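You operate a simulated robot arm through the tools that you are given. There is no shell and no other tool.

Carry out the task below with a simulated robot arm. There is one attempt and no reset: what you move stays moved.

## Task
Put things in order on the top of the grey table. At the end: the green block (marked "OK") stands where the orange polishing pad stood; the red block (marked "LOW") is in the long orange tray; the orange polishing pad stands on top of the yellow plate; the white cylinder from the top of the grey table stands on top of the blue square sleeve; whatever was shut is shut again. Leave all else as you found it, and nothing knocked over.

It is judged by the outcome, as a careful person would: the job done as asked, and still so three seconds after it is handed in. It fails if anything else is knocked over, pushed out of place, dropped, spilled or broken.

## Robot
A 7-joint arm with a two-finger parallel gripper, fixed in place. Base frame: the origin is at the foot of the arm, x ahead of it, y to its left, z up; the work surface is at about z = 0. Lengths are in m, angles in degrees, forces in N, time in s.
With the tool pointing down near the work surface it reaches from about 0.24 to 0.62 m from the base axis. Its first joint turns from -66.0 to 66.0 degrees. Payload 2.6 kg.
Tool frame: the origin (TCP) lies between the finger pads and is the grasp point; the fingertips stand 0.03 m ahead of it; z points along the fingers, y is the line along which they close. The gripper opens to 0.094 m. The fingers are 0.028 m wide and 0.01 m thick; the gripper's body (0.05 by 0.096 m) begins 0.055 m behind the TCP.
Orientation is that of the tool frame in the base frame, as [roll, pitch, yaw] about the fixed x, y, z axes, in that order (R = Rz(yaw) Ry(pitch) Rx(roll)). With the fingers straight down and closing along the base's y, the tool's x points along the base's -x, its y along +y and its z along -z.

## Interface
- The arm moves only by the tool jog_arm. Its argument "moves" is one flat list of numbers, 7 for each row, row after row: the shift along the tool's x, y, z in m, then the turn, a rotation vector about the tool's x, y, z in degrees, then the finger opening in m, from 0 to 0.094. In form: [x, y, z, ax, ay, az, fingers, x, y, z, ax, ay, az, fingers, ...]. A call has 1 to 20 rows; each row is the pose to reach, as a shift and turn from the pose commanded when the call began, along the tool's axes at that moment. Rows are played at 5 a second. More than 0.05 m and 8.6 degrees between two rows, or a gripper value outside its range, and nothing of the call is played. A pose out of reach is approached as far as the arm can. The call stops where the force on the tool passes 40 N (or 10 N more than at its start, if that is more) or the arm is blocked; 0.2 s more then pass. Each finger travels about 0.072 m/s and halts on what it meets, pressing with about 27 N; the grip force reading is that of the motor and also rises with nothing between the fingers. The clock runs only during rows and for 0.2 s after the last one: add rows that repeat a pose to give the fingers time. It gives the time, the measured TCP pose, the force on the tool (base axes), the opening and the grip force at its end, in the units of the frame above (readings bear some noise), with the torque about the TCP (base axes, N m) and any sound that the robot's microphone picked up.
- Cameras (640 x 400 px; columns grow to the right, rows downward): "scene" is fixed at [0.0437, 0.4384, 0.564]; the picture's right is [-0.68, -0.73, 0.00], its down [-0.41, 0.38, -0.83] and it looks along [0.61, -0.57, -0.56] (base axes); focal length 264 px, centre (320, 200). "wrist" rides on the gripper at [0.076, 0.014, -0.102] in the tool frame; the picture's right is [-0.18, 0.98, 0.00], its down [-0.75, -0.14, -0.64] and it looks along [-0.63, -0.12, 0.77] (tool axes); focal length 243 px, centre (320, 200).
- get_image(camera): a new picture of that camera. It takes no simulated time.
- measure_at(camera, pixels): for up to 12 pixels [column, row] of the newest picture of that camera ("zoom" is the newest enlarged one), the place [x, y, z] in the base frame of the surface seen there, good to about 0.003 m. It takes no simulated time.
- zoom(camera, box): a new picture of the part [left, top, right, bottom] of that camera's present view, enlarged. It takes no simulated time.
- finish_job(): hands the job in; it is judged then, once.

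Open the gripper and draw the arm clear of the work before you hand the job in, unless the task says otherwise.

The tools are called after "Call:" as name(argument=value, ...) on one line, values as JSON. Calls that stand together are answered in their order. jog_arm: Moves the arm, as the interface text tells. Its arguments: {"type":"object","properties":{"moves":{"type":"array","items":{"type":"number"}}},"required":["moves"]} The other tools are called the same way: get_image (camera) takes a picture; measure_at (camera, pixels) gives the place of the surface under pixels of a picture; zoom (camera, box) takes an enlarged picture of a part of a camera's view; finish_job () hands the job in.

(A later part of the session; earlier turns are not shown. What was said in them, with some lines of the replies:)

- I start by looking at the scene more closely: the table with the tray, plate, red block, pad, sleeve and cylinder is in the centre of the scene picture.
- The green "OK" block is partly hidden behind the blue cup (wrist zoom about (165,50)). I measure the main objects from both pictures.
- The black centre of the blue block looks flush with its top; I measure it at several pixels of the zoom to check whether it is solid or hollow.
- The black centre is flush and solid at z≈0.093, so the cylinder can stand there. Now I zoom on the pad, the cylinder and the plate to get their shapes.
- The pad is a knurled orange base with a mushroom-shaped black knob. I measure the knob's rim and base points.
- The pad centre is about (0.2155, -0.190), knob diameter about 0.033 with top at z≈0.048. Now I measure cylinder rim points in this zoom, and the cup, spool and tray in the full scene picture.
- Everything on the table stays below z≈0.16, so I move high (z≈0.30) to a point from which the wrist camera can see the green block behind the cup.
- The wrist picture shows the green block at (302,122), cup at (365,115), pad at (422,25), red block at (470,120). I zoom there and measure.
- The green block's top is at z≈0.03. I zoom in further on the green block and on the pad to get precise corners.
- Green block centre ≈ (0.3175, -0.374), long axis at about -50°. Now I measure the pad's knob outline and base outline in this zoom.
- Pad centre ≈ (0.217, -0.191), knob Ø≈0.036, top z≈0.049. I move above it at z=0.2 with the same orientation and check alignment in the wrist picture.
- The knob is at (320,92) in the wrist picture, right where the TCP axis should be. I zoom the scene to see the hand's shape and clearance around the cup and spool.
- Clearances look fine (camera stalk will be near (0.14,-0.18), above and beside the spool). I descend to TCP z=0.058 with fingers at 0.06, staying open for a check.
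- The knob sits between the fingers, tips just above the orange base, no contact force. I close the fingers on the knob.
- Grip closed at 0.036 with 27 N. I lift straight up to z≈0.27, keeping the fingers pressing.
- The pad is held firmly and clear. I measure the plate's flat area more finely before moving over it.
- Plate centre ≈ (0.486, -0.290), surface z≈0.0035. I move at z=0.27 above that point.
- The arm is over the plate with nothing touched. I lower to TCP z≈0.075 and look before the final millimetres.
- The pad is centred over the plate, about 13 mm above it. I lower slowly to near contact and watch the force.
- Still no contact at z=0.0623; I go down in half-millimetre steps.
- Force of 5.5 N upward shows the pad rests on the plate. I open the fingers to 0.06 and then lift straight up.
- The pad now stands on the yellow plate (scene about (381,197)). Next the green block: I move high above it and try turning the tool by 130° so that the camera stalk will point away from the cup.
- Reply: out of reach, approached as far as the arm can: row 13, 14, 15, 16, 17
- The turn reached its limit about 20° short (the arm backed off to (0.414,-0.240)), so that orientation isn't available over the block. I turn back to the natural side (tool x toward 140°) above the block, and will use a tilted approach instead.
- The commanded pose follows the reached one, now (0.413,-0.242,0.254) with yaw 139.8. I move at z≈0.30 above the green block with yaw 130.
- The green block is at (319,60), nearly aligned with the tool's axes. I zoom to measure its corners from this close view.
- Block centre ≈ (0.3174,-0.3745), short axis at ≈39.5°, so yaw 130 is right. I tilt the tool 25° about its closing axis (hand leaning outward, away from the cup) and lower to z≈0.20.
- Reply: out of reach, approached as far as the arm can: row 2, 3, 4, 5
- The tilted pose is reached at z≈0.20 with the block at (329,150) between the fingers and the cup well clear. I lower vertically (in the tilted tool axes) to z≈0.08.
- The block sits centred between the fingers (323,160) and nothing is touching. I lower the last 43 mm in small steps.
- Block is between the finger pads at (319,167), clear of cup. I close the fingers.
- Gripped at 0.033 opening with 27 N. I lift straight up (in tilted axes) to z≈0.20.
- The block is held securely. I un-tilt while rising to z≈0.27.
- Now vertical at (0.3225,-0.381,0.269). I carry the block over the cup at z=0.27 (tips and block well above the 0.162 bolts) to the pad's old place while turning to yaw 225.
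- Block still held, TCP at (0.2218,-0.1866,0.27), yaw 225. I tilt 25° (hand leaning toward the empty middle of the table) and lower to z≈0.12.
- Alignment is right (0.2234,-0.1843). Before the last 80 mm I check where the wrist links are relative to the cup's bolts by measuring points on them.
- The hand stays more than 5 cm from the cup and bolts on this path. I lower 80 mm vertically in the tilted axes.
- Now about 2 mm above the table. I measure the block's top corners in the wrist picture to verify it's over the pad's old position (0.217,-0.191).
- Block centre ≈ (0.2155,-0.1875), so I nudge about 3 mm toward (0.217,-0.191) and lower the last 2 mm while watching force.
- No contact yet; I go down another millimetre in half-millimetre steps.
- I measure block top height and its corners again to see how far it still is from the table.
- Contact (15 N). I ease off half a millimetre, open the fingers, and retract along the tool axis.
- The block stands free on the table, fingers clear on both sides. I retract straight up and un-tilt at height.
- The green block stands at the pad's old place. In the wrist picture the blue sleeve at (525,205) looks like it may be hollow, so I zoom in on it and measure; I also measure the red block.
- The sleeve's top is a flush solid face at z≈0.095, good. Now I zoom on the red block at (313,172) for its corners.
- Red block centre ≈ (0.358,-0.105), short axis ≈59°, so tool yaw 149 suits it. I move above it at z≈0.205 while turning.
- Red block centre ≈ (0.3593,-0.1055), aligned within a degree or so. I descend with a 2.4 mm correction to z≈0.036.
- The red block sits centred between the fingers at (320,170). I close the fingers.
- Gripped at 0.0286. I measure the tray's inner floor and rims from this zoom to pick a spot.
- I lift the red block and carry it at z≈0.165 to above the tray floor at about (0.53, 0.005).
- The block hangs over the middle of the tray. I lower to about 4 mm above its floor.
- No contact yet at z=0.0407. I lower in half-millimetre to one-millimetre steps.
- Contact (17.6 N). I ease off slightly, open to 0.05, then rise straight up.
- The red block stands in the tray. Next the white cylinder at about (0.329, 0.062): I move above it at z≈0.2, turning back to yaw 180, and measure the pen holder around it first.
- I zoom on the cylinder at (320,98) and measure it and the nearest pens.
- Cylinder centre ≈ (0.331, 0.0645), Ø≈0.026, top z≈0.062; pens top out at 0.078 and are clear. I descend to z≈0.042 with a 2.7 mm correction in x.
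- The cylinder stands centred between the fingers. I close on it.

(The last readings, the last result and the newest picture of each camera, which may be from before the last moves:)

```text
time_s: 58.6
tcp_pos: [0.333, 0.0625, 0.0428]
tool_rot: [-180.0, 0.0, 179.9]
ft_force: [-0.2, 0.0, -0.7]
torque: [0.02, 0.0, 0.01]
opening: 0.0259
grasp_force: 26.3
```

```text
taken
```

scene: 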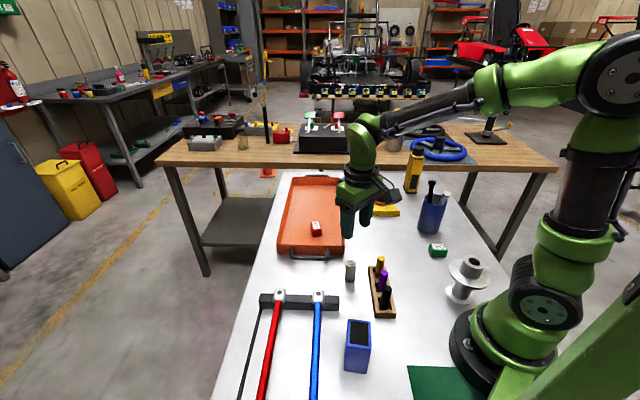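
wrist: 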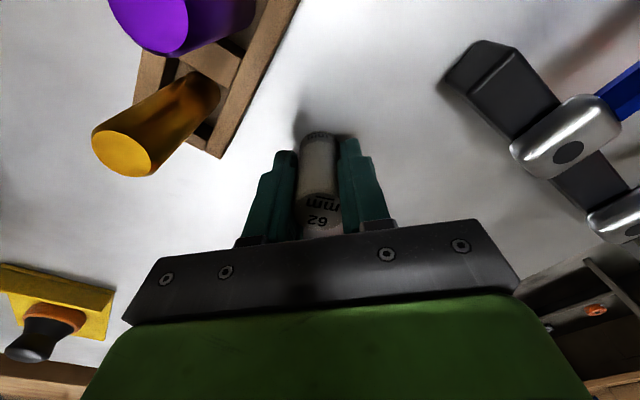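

Gripped at 0.026 opening. I lift to z≈0.27.

Call:
jog_arm(moves=[0, 0, -0.01, 0, 0, 0, 0.01, 0, 0, -0.04, 0, 0, 0, 0.01, 0, 0, -0.08, 0, 0, 0, 0.01, 0, 0, -0.12, 0, 0, 0, 0.01, 0, 0, -0.16, 0, 0, 0, 0.01, 0, 0, -0.2, 0, 0, 0, 0.01, 0, 0, -0.2275, 0, 0, 0, 0.01, 0, 0, -0.2275, 0, 0, 0, 0.01])

Call:
get_image(camera="wrist")

Call:
get_image(camera="scene")

```text
time_s: 60.4
tcp_pos: [0.3334, 0.0625, 0.2724]
tool_rot: [-179.9, 0.0, 179.9]
ft_force: [0.0, 0.4, -0.4]
torque: [-0.04, -0.01, 0.0]
opening: 0.0253
grasp_force: 26.7
```

```text
taken
```

wrist: 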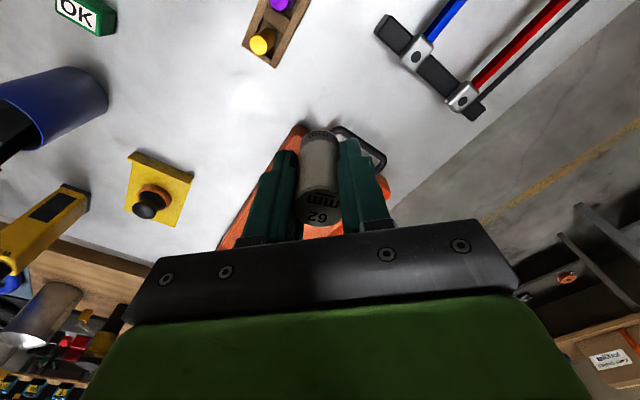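

```text
taken
```

scene: 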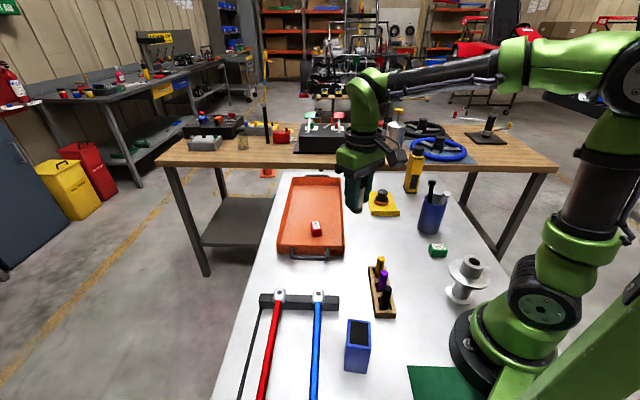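

The cylinder's top in the picture moved a few pixels compared with before the lift, so I check whether it slipped or tilted in the grip.

Call:
zoom(camera="wrist", box=[270, 115, 370, 245])

Call:
measure_at(camera="wrist", pixels=[[320, 195], [320, 205], [312, 215], [325, 220], [320, 222], [305, 205], [335, 205], [320, 160], [320, 140]])

Call:
zoom(camera="scene", box=[320, 130, 400, 230])

```text
3.08 times, centred on (320, 180) of wrist
```

zoom: 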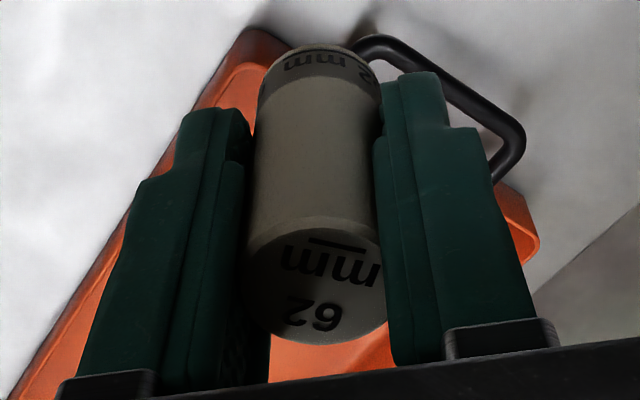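

```text
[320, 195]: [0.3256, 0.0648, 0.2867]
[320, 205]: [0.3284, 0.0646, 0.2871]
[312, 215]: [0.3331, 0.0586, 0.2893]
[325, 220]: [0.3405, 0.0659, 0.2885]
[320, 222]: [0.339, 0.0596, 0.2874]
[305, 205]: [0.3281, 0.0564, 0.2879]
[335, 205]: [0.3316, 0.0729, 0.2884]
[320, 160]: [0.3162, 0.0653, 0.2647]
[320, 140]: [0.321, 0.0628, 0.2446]
```

```text
4.00 times, centred on (360, 180) of scene
```

zoom: 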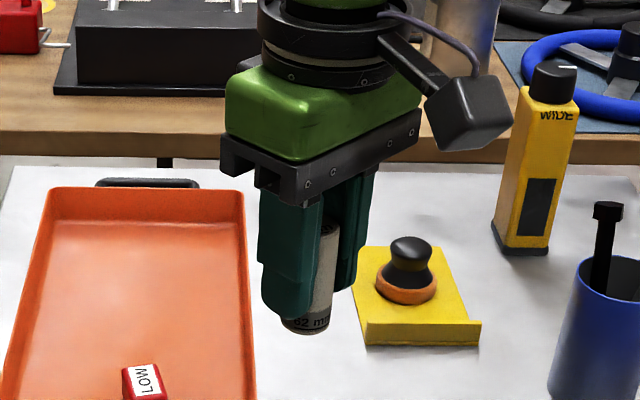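

The cylinder is level but sits about 3.5 mm lower in the grip than at grasp. I wait briefly in place and measure again to see whether it keeps slipping.

Call:
jog_arm(moves=[0, 0, 0, 0, 0, 0, 0.0, 0, 0, 0, 0, 0, 0, 0.0, 0, 0, 0, 0, 0, 0, 0.0])

Call:
get_image(camera="wrist")

Call:
measure_at(camera="wrist", pixels=[[320, 195], [320, 205], [312, 215], [325, 220], [320, 222], [305, 205], [335, 205], [320, 160], [320, 140]])

```text
time_s: 61.2
tcp_pos: [0.333, 0.0633, 0.2703]
tool_rot: [179.9, 0.0, 179.9]
ft_force: [0.7, -0.3, -0.4]
torque: [0.04, 0.04, 0.0]
opening: 0.0257
grasp_force: 27.0
```

```text
taken
```

wrist: 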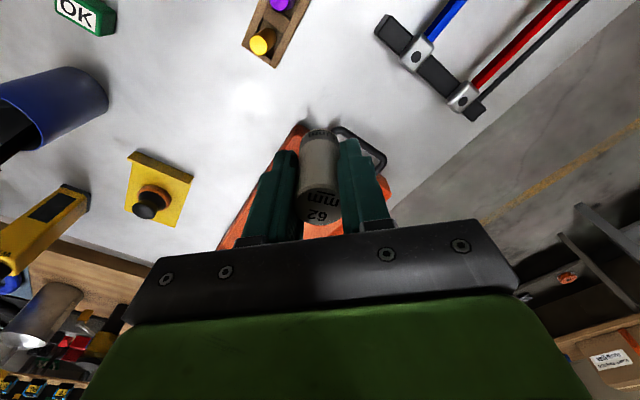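

```text
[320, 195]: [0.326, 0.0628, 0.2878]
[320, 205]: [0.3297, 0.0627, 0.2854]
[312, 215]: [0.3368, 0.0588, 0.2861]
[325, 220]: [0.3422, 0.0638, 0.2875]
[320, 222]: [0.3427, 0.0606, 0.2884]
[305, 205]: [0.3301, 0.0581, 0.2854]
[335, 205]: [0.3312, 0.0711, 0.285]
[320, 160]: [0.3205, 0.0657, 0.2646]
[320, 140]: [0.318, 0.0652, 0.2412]
```

No further slip. I carry it at z≈0.27 to above the blue sleeve at (0.188, 0.206).

Call:
jog_arm(moves=[0.0207, 0.0205, 0, 0, 0, 0, 0.0, 0.0414, 0.0409, 0, 0, 0, 0, 0.0, 0.0621, 0.0614, 0, 0, 0, 0, 0.0, 0.0829, 0.0818, 0, 0, 0, 0, 0.0, 0.1036, 0.1023, 0, 0, 0, 0, 0.0, 0.1243, 0.1227, 0, 0, 0, 0, 0.0, 0.145, 0.1432, 0, 0, 0, 0, 0.0, 0.145, 0.1432, 0, 0, 0, 0, 0.0])

Call:
get_image(camera="wrist")

Call:
get_image(camera="scene")

```text
time_s: 63.0
tcp_pos: [0.1882, 0.2065, 0.2709]
tool_rot: [179.9, -0.1, 179.8]
ft_force: [0.9, 0.6, -0.5]
torque: [0.0, -0.01, -0.08]
opening: 0.0255
grasp_force: 27.1
```

```text
taken
```

wrist: 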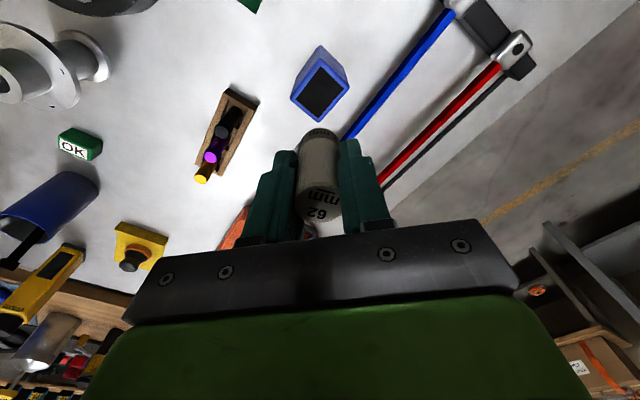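

```text
taken
```

scene: 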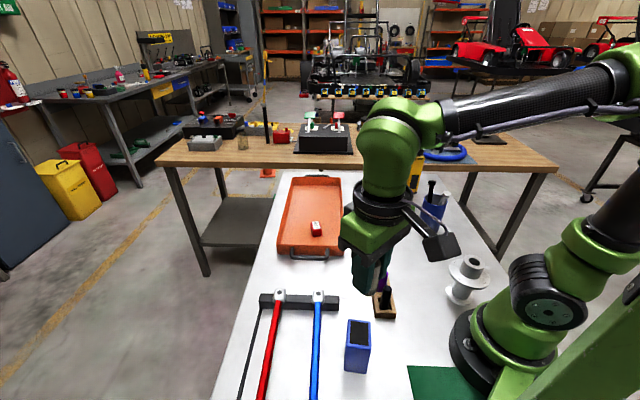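

The wrist view shows the sleeve's top around (320,92). I zoom and measure its corners and check the cylinder in the grip.

Call:
zoom(camera="wrist", box=[280, 40, 360, 130])

Call:
measure_at(camera="zoom", pixels=[[320, 200]])

Call:
measure_at(camera="wrist", pixels=[[320, 195], [320, 205], [312, 215], [325, 220], [320, 222], [305, 205], [335, 205]])

```text
4.44 times, centred on (320, 85) of wrist
```

zoom: 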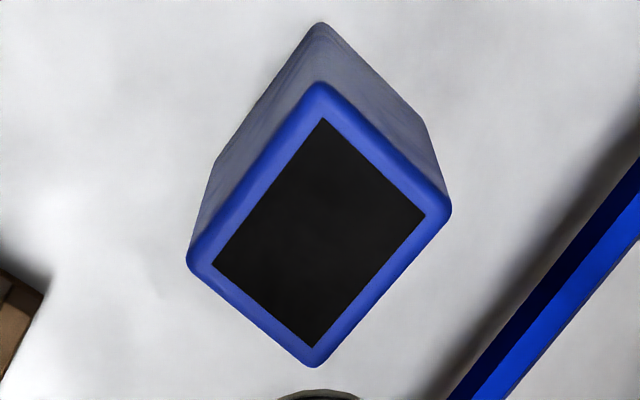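

```text
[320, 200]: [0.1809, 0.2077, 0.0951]
```

```text
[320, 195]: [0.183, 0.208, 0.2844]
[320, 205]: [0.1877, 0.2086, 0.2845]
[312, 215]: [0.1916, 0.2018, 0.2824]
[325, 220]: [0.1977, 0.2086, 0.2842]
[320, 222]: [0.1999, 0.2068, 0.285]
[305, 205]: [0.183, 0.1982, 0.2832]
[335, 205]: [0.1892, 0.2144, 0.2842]
```

The cylinder may be creeping down slowly (top now z≈0.284), so I will place it promptly. First I measure the sleeve's top corners (no simulated time).

Call:
measure_at(camera="zoom", pixels=[[320, 90], [193, 255], [443, 208], [312, 360], [322, 120], [214, 263], [424, 214], [314, 346], [318, 232]])

```text
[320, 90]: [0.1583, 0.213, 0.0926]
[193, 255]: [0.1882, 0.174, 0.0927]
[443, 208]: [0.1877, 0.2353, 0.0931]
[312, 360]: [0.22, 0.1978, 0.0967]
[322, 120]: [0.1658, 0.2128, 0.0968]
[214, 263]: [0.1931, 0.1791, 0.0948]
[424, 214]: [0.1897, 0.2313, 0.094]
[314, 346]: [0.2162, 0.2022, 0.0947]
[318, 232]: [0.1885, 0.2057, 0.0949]
```

Sleeve top centre ≈ (0.189,0.206), directly below. I descend 120 mm, leaving several millimetres before contact.

Call:
jog_arm(moves=[0, 0, 0.04, 0, 0, 0, 0.0, 0, 0, 0.08, 0, 0, 0, 0.0, 0, 0, 0.107, 0, 0, 0, 0.0, 0, 0, 0.118, 0, 0, 0, 0.0])

Call:
get_image(camera="wrist")

Call:
zoom(camera="scene", box=[320, 250, 420, 390])

Call:
measure_at(camera="wrist", pixels=[[320, 195], [320, 205], [312, 215], [325, 220], [320, 222], [305, 205], [335, 205]])

```text
time_s: 64.0
tcp_pos: [0.1864, 0.2059, 0.1511]
tool_rot: [180.0, 0.0, 179.9]
ft_force: [0.3, 0.0, -0.7]
torque: [-0.02, 0.0, 0.0]
opening: 0.026
grasp_force: 26.7
```

```text
taken
```

wrist: 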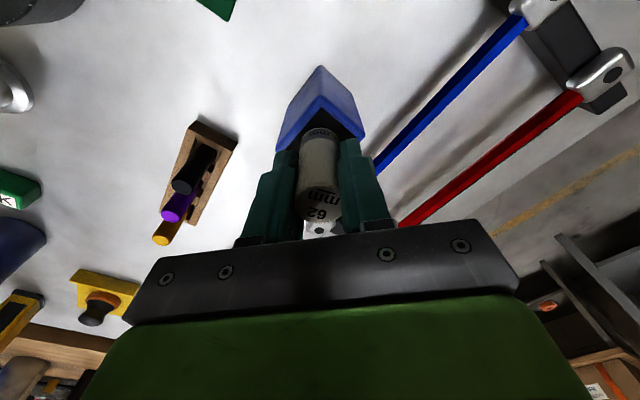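

```text
2.86 times, centred on (370, 320) of scene
```

zoom: 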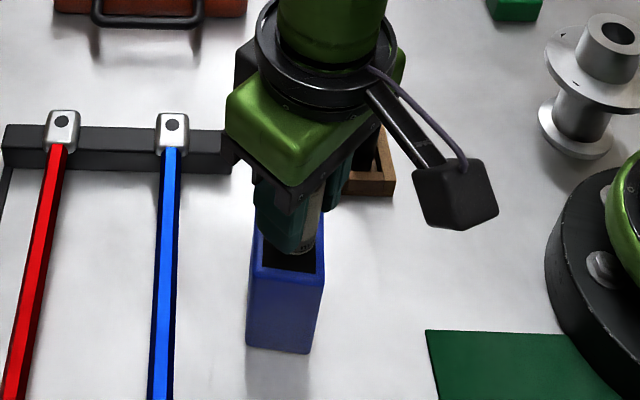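

```text
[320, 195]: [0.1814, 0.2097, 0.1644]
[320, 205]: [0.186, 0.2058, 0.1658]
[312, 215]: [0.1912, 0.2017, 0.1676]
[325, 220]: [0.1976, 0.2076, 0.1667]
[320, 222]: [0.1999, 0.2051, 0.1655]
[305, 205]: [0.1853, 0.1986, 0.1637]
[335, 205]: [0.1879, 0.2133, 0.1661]
```

The cylinder's bottom is about 9 mm above the sleeve. I lower 6 mm, then in 1 mm steps until the force shows contact.

Call:
jog_arm(moves=[0, 0, 0.004, 0, 0, 0, 0.0, 0, 0, 0.006, 0, 0, 0, 0.0])

Call:
zoom(camera="scene", box=[330, 300, 390, 360])

```text
time_s: 64.6
tcp_pos: [0.1873, 0.2064, 0.1468]
tool_rot: [-179.9, 0.0, 179.9]
ft_force: [0.1, 0.1, -1.2]
torque: [-0.02, 0.01, -0.03]
opening: 0.0256
grasp_force: 27.1
```

```text
6.67 times, centred on (360, 330) of scene
```

zoom: 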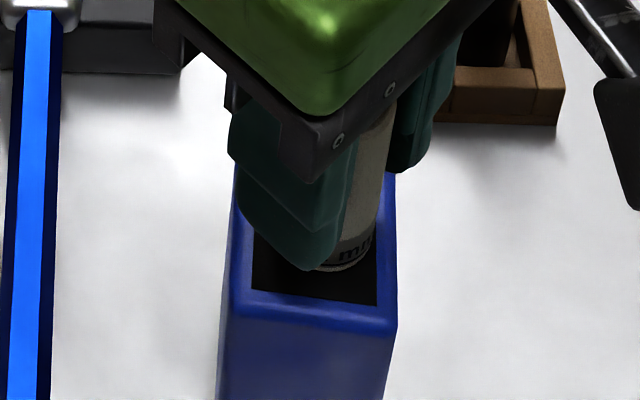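

Still no contact force; the cylinder is over the black centre. I continue down 2 mm.

Call:
jog_arm(moves=[0, 0, 0.001, 0, 0, 0, 0.0, 0, 0, 0.002, 0, 0, 0, 0.0])

```text
time_s: 65.2
tcp_pos: [0.1886, 0.2065, 0.144]
tool_rot: [180.0, 0.0, 179.9]
ft_force: [0.4, -0.2, 0.3]
torque: [-0.03, -0.01, -0.01]
opening: 0.0256
grasp_force: 26.8
```

Call:
jog_arm(moves=[0, 0, 0.0007, 0, 0, 0, 0.0, 0, 0, 0.0014, 0, 0, 0, 0.0])

```text
time_s: 65.8
tcp_pos: [0.1875, 0.206, 0.143]
tool_rot: [179.9, -0.1, 179.9]
ft_force: [-0.5, -1.6, 6.9]
torque: [-0.1, 0.03, 0.01]
opening: 0.0259
grasp_force: 26.8
```

Contact: 6.9 N upward. I look before releasing.

Call:
get_image(camera="wrist")

Call:
zoom(camera="scene", box=[330, 300, 390, 360])

Call:
measure_at(camera="wrist", pixels=[[320, 195], [320, 205], [312, 215], [325, 220], [320, 222], [305, 205], [335, 205]])

```text
taken
```

wrist: 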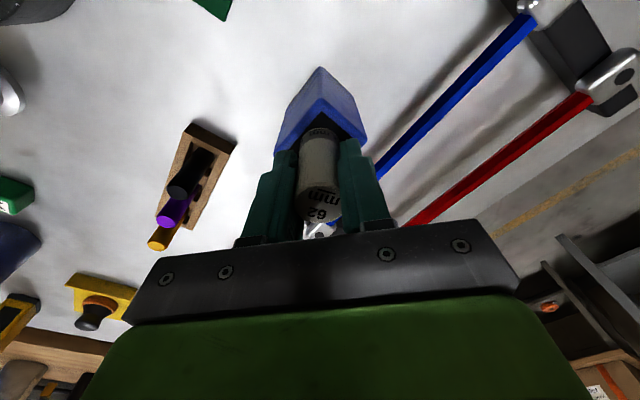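

```text
6.67 times, centred on (360, 330) of scene
```

zoom: 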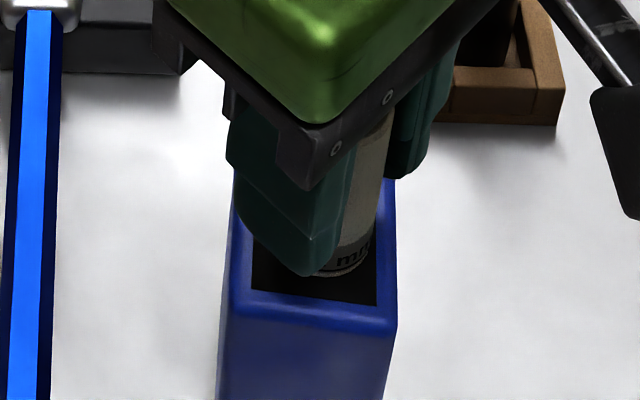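

```text
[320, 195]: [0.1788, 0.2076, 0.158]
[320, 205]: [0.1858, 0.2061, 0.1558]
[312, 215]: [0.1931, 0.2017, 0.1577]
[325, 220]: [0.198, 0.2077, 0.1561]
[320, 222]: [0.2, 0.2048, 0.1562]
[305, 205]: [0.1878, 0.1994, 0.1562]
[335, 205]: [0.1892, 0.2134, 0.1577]
```

The cylinder's top is level at z≈0.157, i.e. standing on the sleeve. I open the fingers gently in place.

Call:
jog_arm(moves=[0, 0, 0, 0, 0, 0, 0.03, 0, 0, 0, 0, 0, 0, 0.038, 0, 0, 0, 0, 0, 0, 0.046, 0, 0, 0, 0, 0, 0, 0.05, 0, 0, 0, 0, 0, 0, 0.05])

Call:
get_image(camera="wrist")

Call:
zoom(camera="scene", box=[330, 290, 390, 370])

```text
time_s: 67.0
tcp_pos: [0.1879, 0.2063, 0.1429]
tool_rot: [180.0, -0.1, 179.9]
ft_force: [0.4, 0.1, -0.1]
torque: [-0.02, -0.01, -0.01]
opening: 0.05
grasp_force: 0.0
```

```text
taken
```

wrist: 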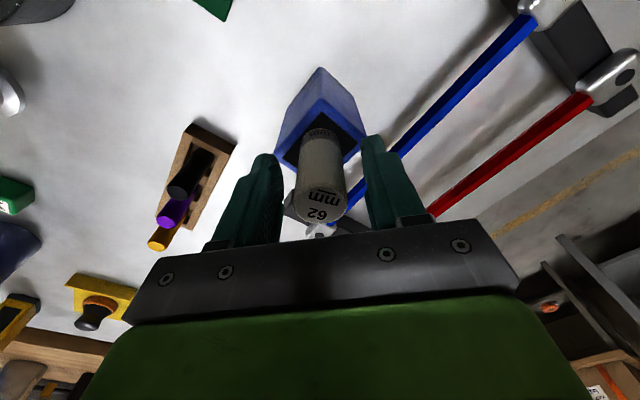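

```text
5.00 times, centred on (360, 330) of scene
```

zoom: 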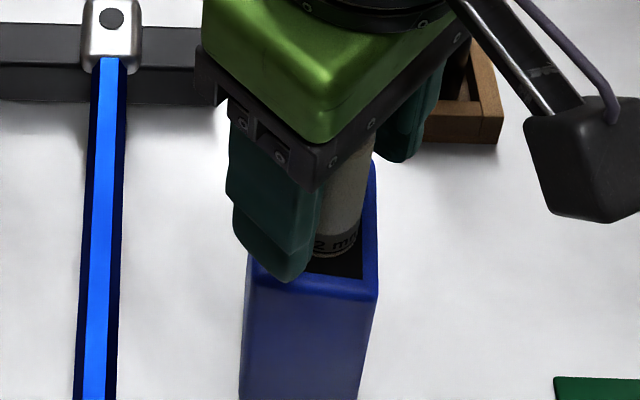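

The cylinder stands free between the open fingers (wrist (322,180)). I rise straight up slowly to z≈0.33.

Call:
jog_arm(moves=[0, 0, -0.015, 0, 0, 0, 0.05, 0, 0, -0.035, 0, 0, 0, 0.05, 0, 0, -0.065, 0, 0, 0, 0.05, 0, 0, -0.1, 0, 0, 0, 0.05, 0, 0, -0.14, 0, 0, 0, 0.05, 0, 0, -0.18, 0, 0, 0, 0.05, 0, 0, -0.18, 0, 0, 0, 0.05])

Call:
get_image(camera="wrist")

Call:
get_image(camera="scene")

```text
time_s: 68.6
tcp_pos: [0.1871, 0.2057, 0.3236]
tool_rot: [-180.0, 0.0, 179.9]
ft_force: [-0.3, -0.3, 1.0]
torque: [0.03, 0.0, -0.02]
opening: 0.05
grasp_force: 0.1
```

```text
taken
```

wrist: 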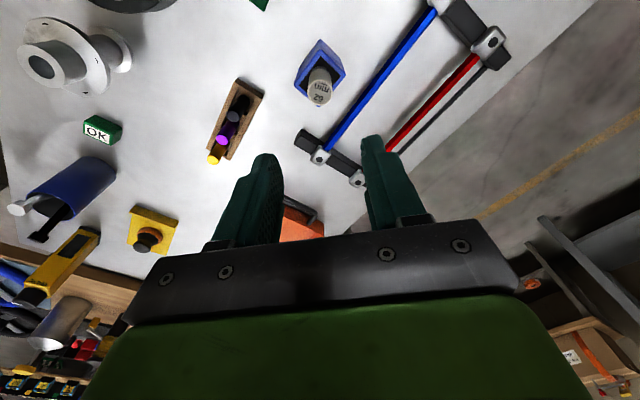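

```text
taken
```

scene: 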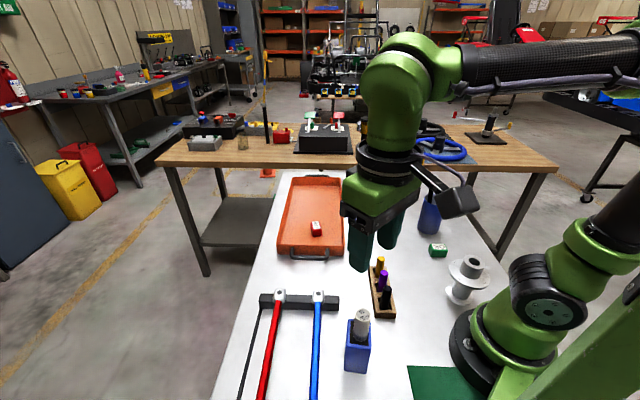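

The cylinder stands on the sleeve. I draw the arm back toward its start pose (0.40,-0.14,0.33), high above everything.

Call:
jog_arm(moves=[-0.0239, -0.0386, -0.001, 0, 0, 0, 0.06, -0.0477, -0.0772, -0.003, 0, 0, 0, 0.07, -0.0716, -0.1158, -0.005, 0, 0, 0, 0.08, -0.0954, -0.1545, -0.007, 0, 0, 0, 0.09, -0.1193, -0.1931, -0.009, 0, 0, 0, 0.094, -0.1432, -0.2317, -0.011, 0, 0, 0, 0.094, -0.167, -0.2703, -0.013, 0, 0, 0, 0.094, -0.1909, -0.3089, -0.013, 0, 0, 0, 0.094, -0.2147, -0.3475, -0.013, 0, 0, 0, 0.094, -0.2147, -0.3475, -0.013, 0, 0, 0, 0.094])

Call:
get_image(camera="scene")

Call:
get_image(camera="wrist")

Call:
zoom(camera="scene", box=[230, 250, 420, 400])

Call:
zoom(camera="scene", box=[270, 160, 500, 310])

```text
time_s: 70.8
tcp_pos: [0.4014, -0.1417, 0.3364]
tool_rot: [-179.9, 0.1, 179.9]
ft_force: [0.0, 0.1, -0.2]
torque: [0.02, 0.02, 0.01]
opening: 0.0939
grasp_force: 0.0
```

```text
taken
```

scene: 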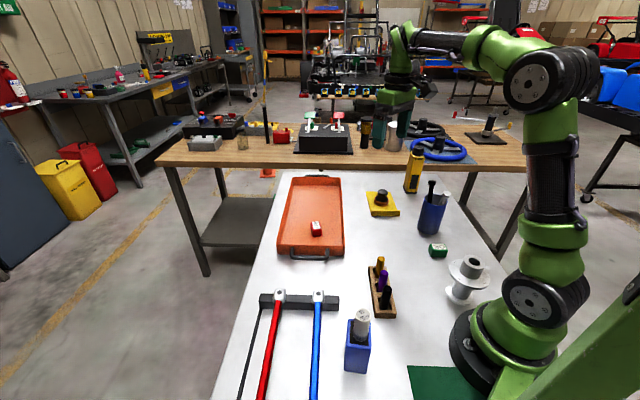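

```text
taken
```

wrist: 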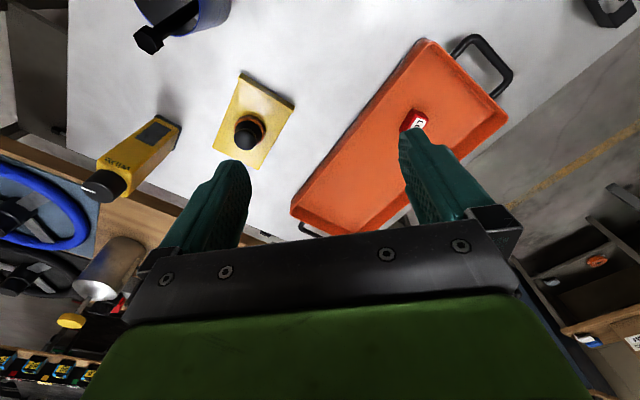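

```text
2.67 times, centred on (325, 325) of scene
```

zoom: 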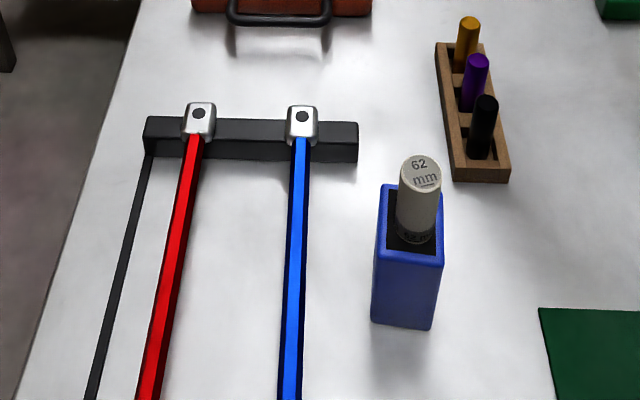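

```text
2.67 times, centred on (385, 235) of scene
```

zoom: 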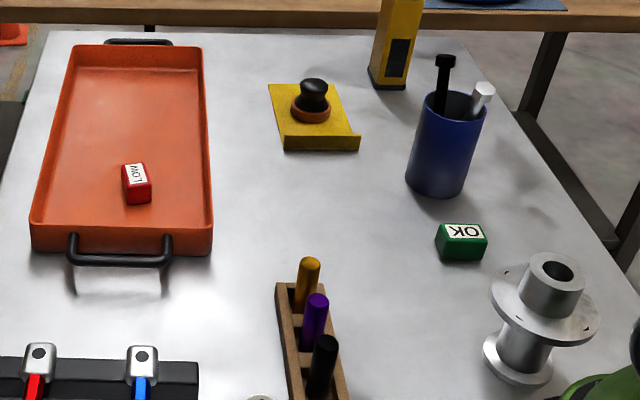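

All placed: pad on the plate, red block in the tray, green block at the pad's old spot, cylinder on the sleeve; other items sit at the same pixels as at the start. I do a final measurement of cylinder top and green block.

Call:
measure_at(camera="scene", pixels=[[362, 314], [357, 313], [367, 314], [438, 247], [316, 226], [382, 192], [360, 338], [437, 253]])

Call:
zoom(camera="scene", box=[335, 300, 385, 380])

```text
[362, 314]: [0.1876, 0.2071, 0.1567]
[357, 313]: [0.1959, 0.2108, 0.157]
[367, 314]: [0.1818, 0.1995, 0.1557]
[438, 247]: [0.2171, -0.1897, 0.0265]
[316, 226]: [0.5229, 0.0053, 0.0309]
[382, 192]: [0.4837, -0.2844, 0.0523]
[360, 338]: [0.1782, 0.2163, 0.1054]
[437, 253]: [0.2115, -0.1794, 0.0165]
```

```text
5.00 times, centred on (360, 340) of scene
```

zoom: 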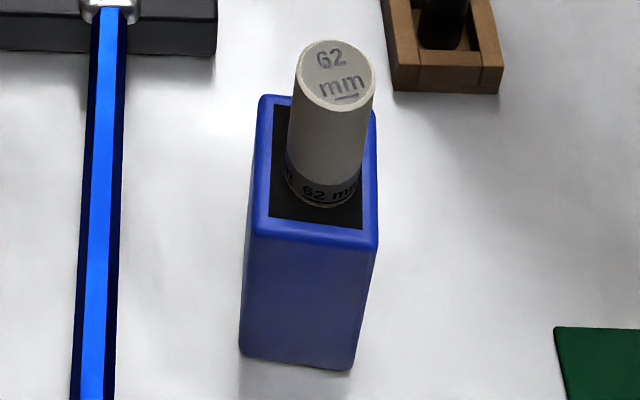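

The cylinder stands upright on the sleeve (top z≈0.157 at (0.188,0.206)), the green block is centred at about (0.217,-0.190), and the arm is clear with the gripper open. I hand the job in.

Call:
finish_job()

```text
The job is handed in.
```

All four items were placed as asked, and the job is handed in. The final pictures showed nothing else moved or knocked over.

| Item | Where it is now |
|---|---|
| Orange polishing pad | Standing near the middle of the yellow plate |
| Green block ("OK") | At about (0.217, -0.190), where I measured the pad at the start (0.217, -0.191) |
| Red block ("LOW") | On the floor of the long orange tray, about 10 cm in from the near end |
| White cylinder | Upright on the blue square sleeve, whose top is a solid, flush face |

- **Cylinder slip:** the cylinder slid a few millimetres down in the grip while I carried it. It was level when I set it down and was still upright in the last picture.
- **Shut things:** I opened nothing during the job, so nothing needed shutting again.

The arm is back near its start pose with the gripper open.
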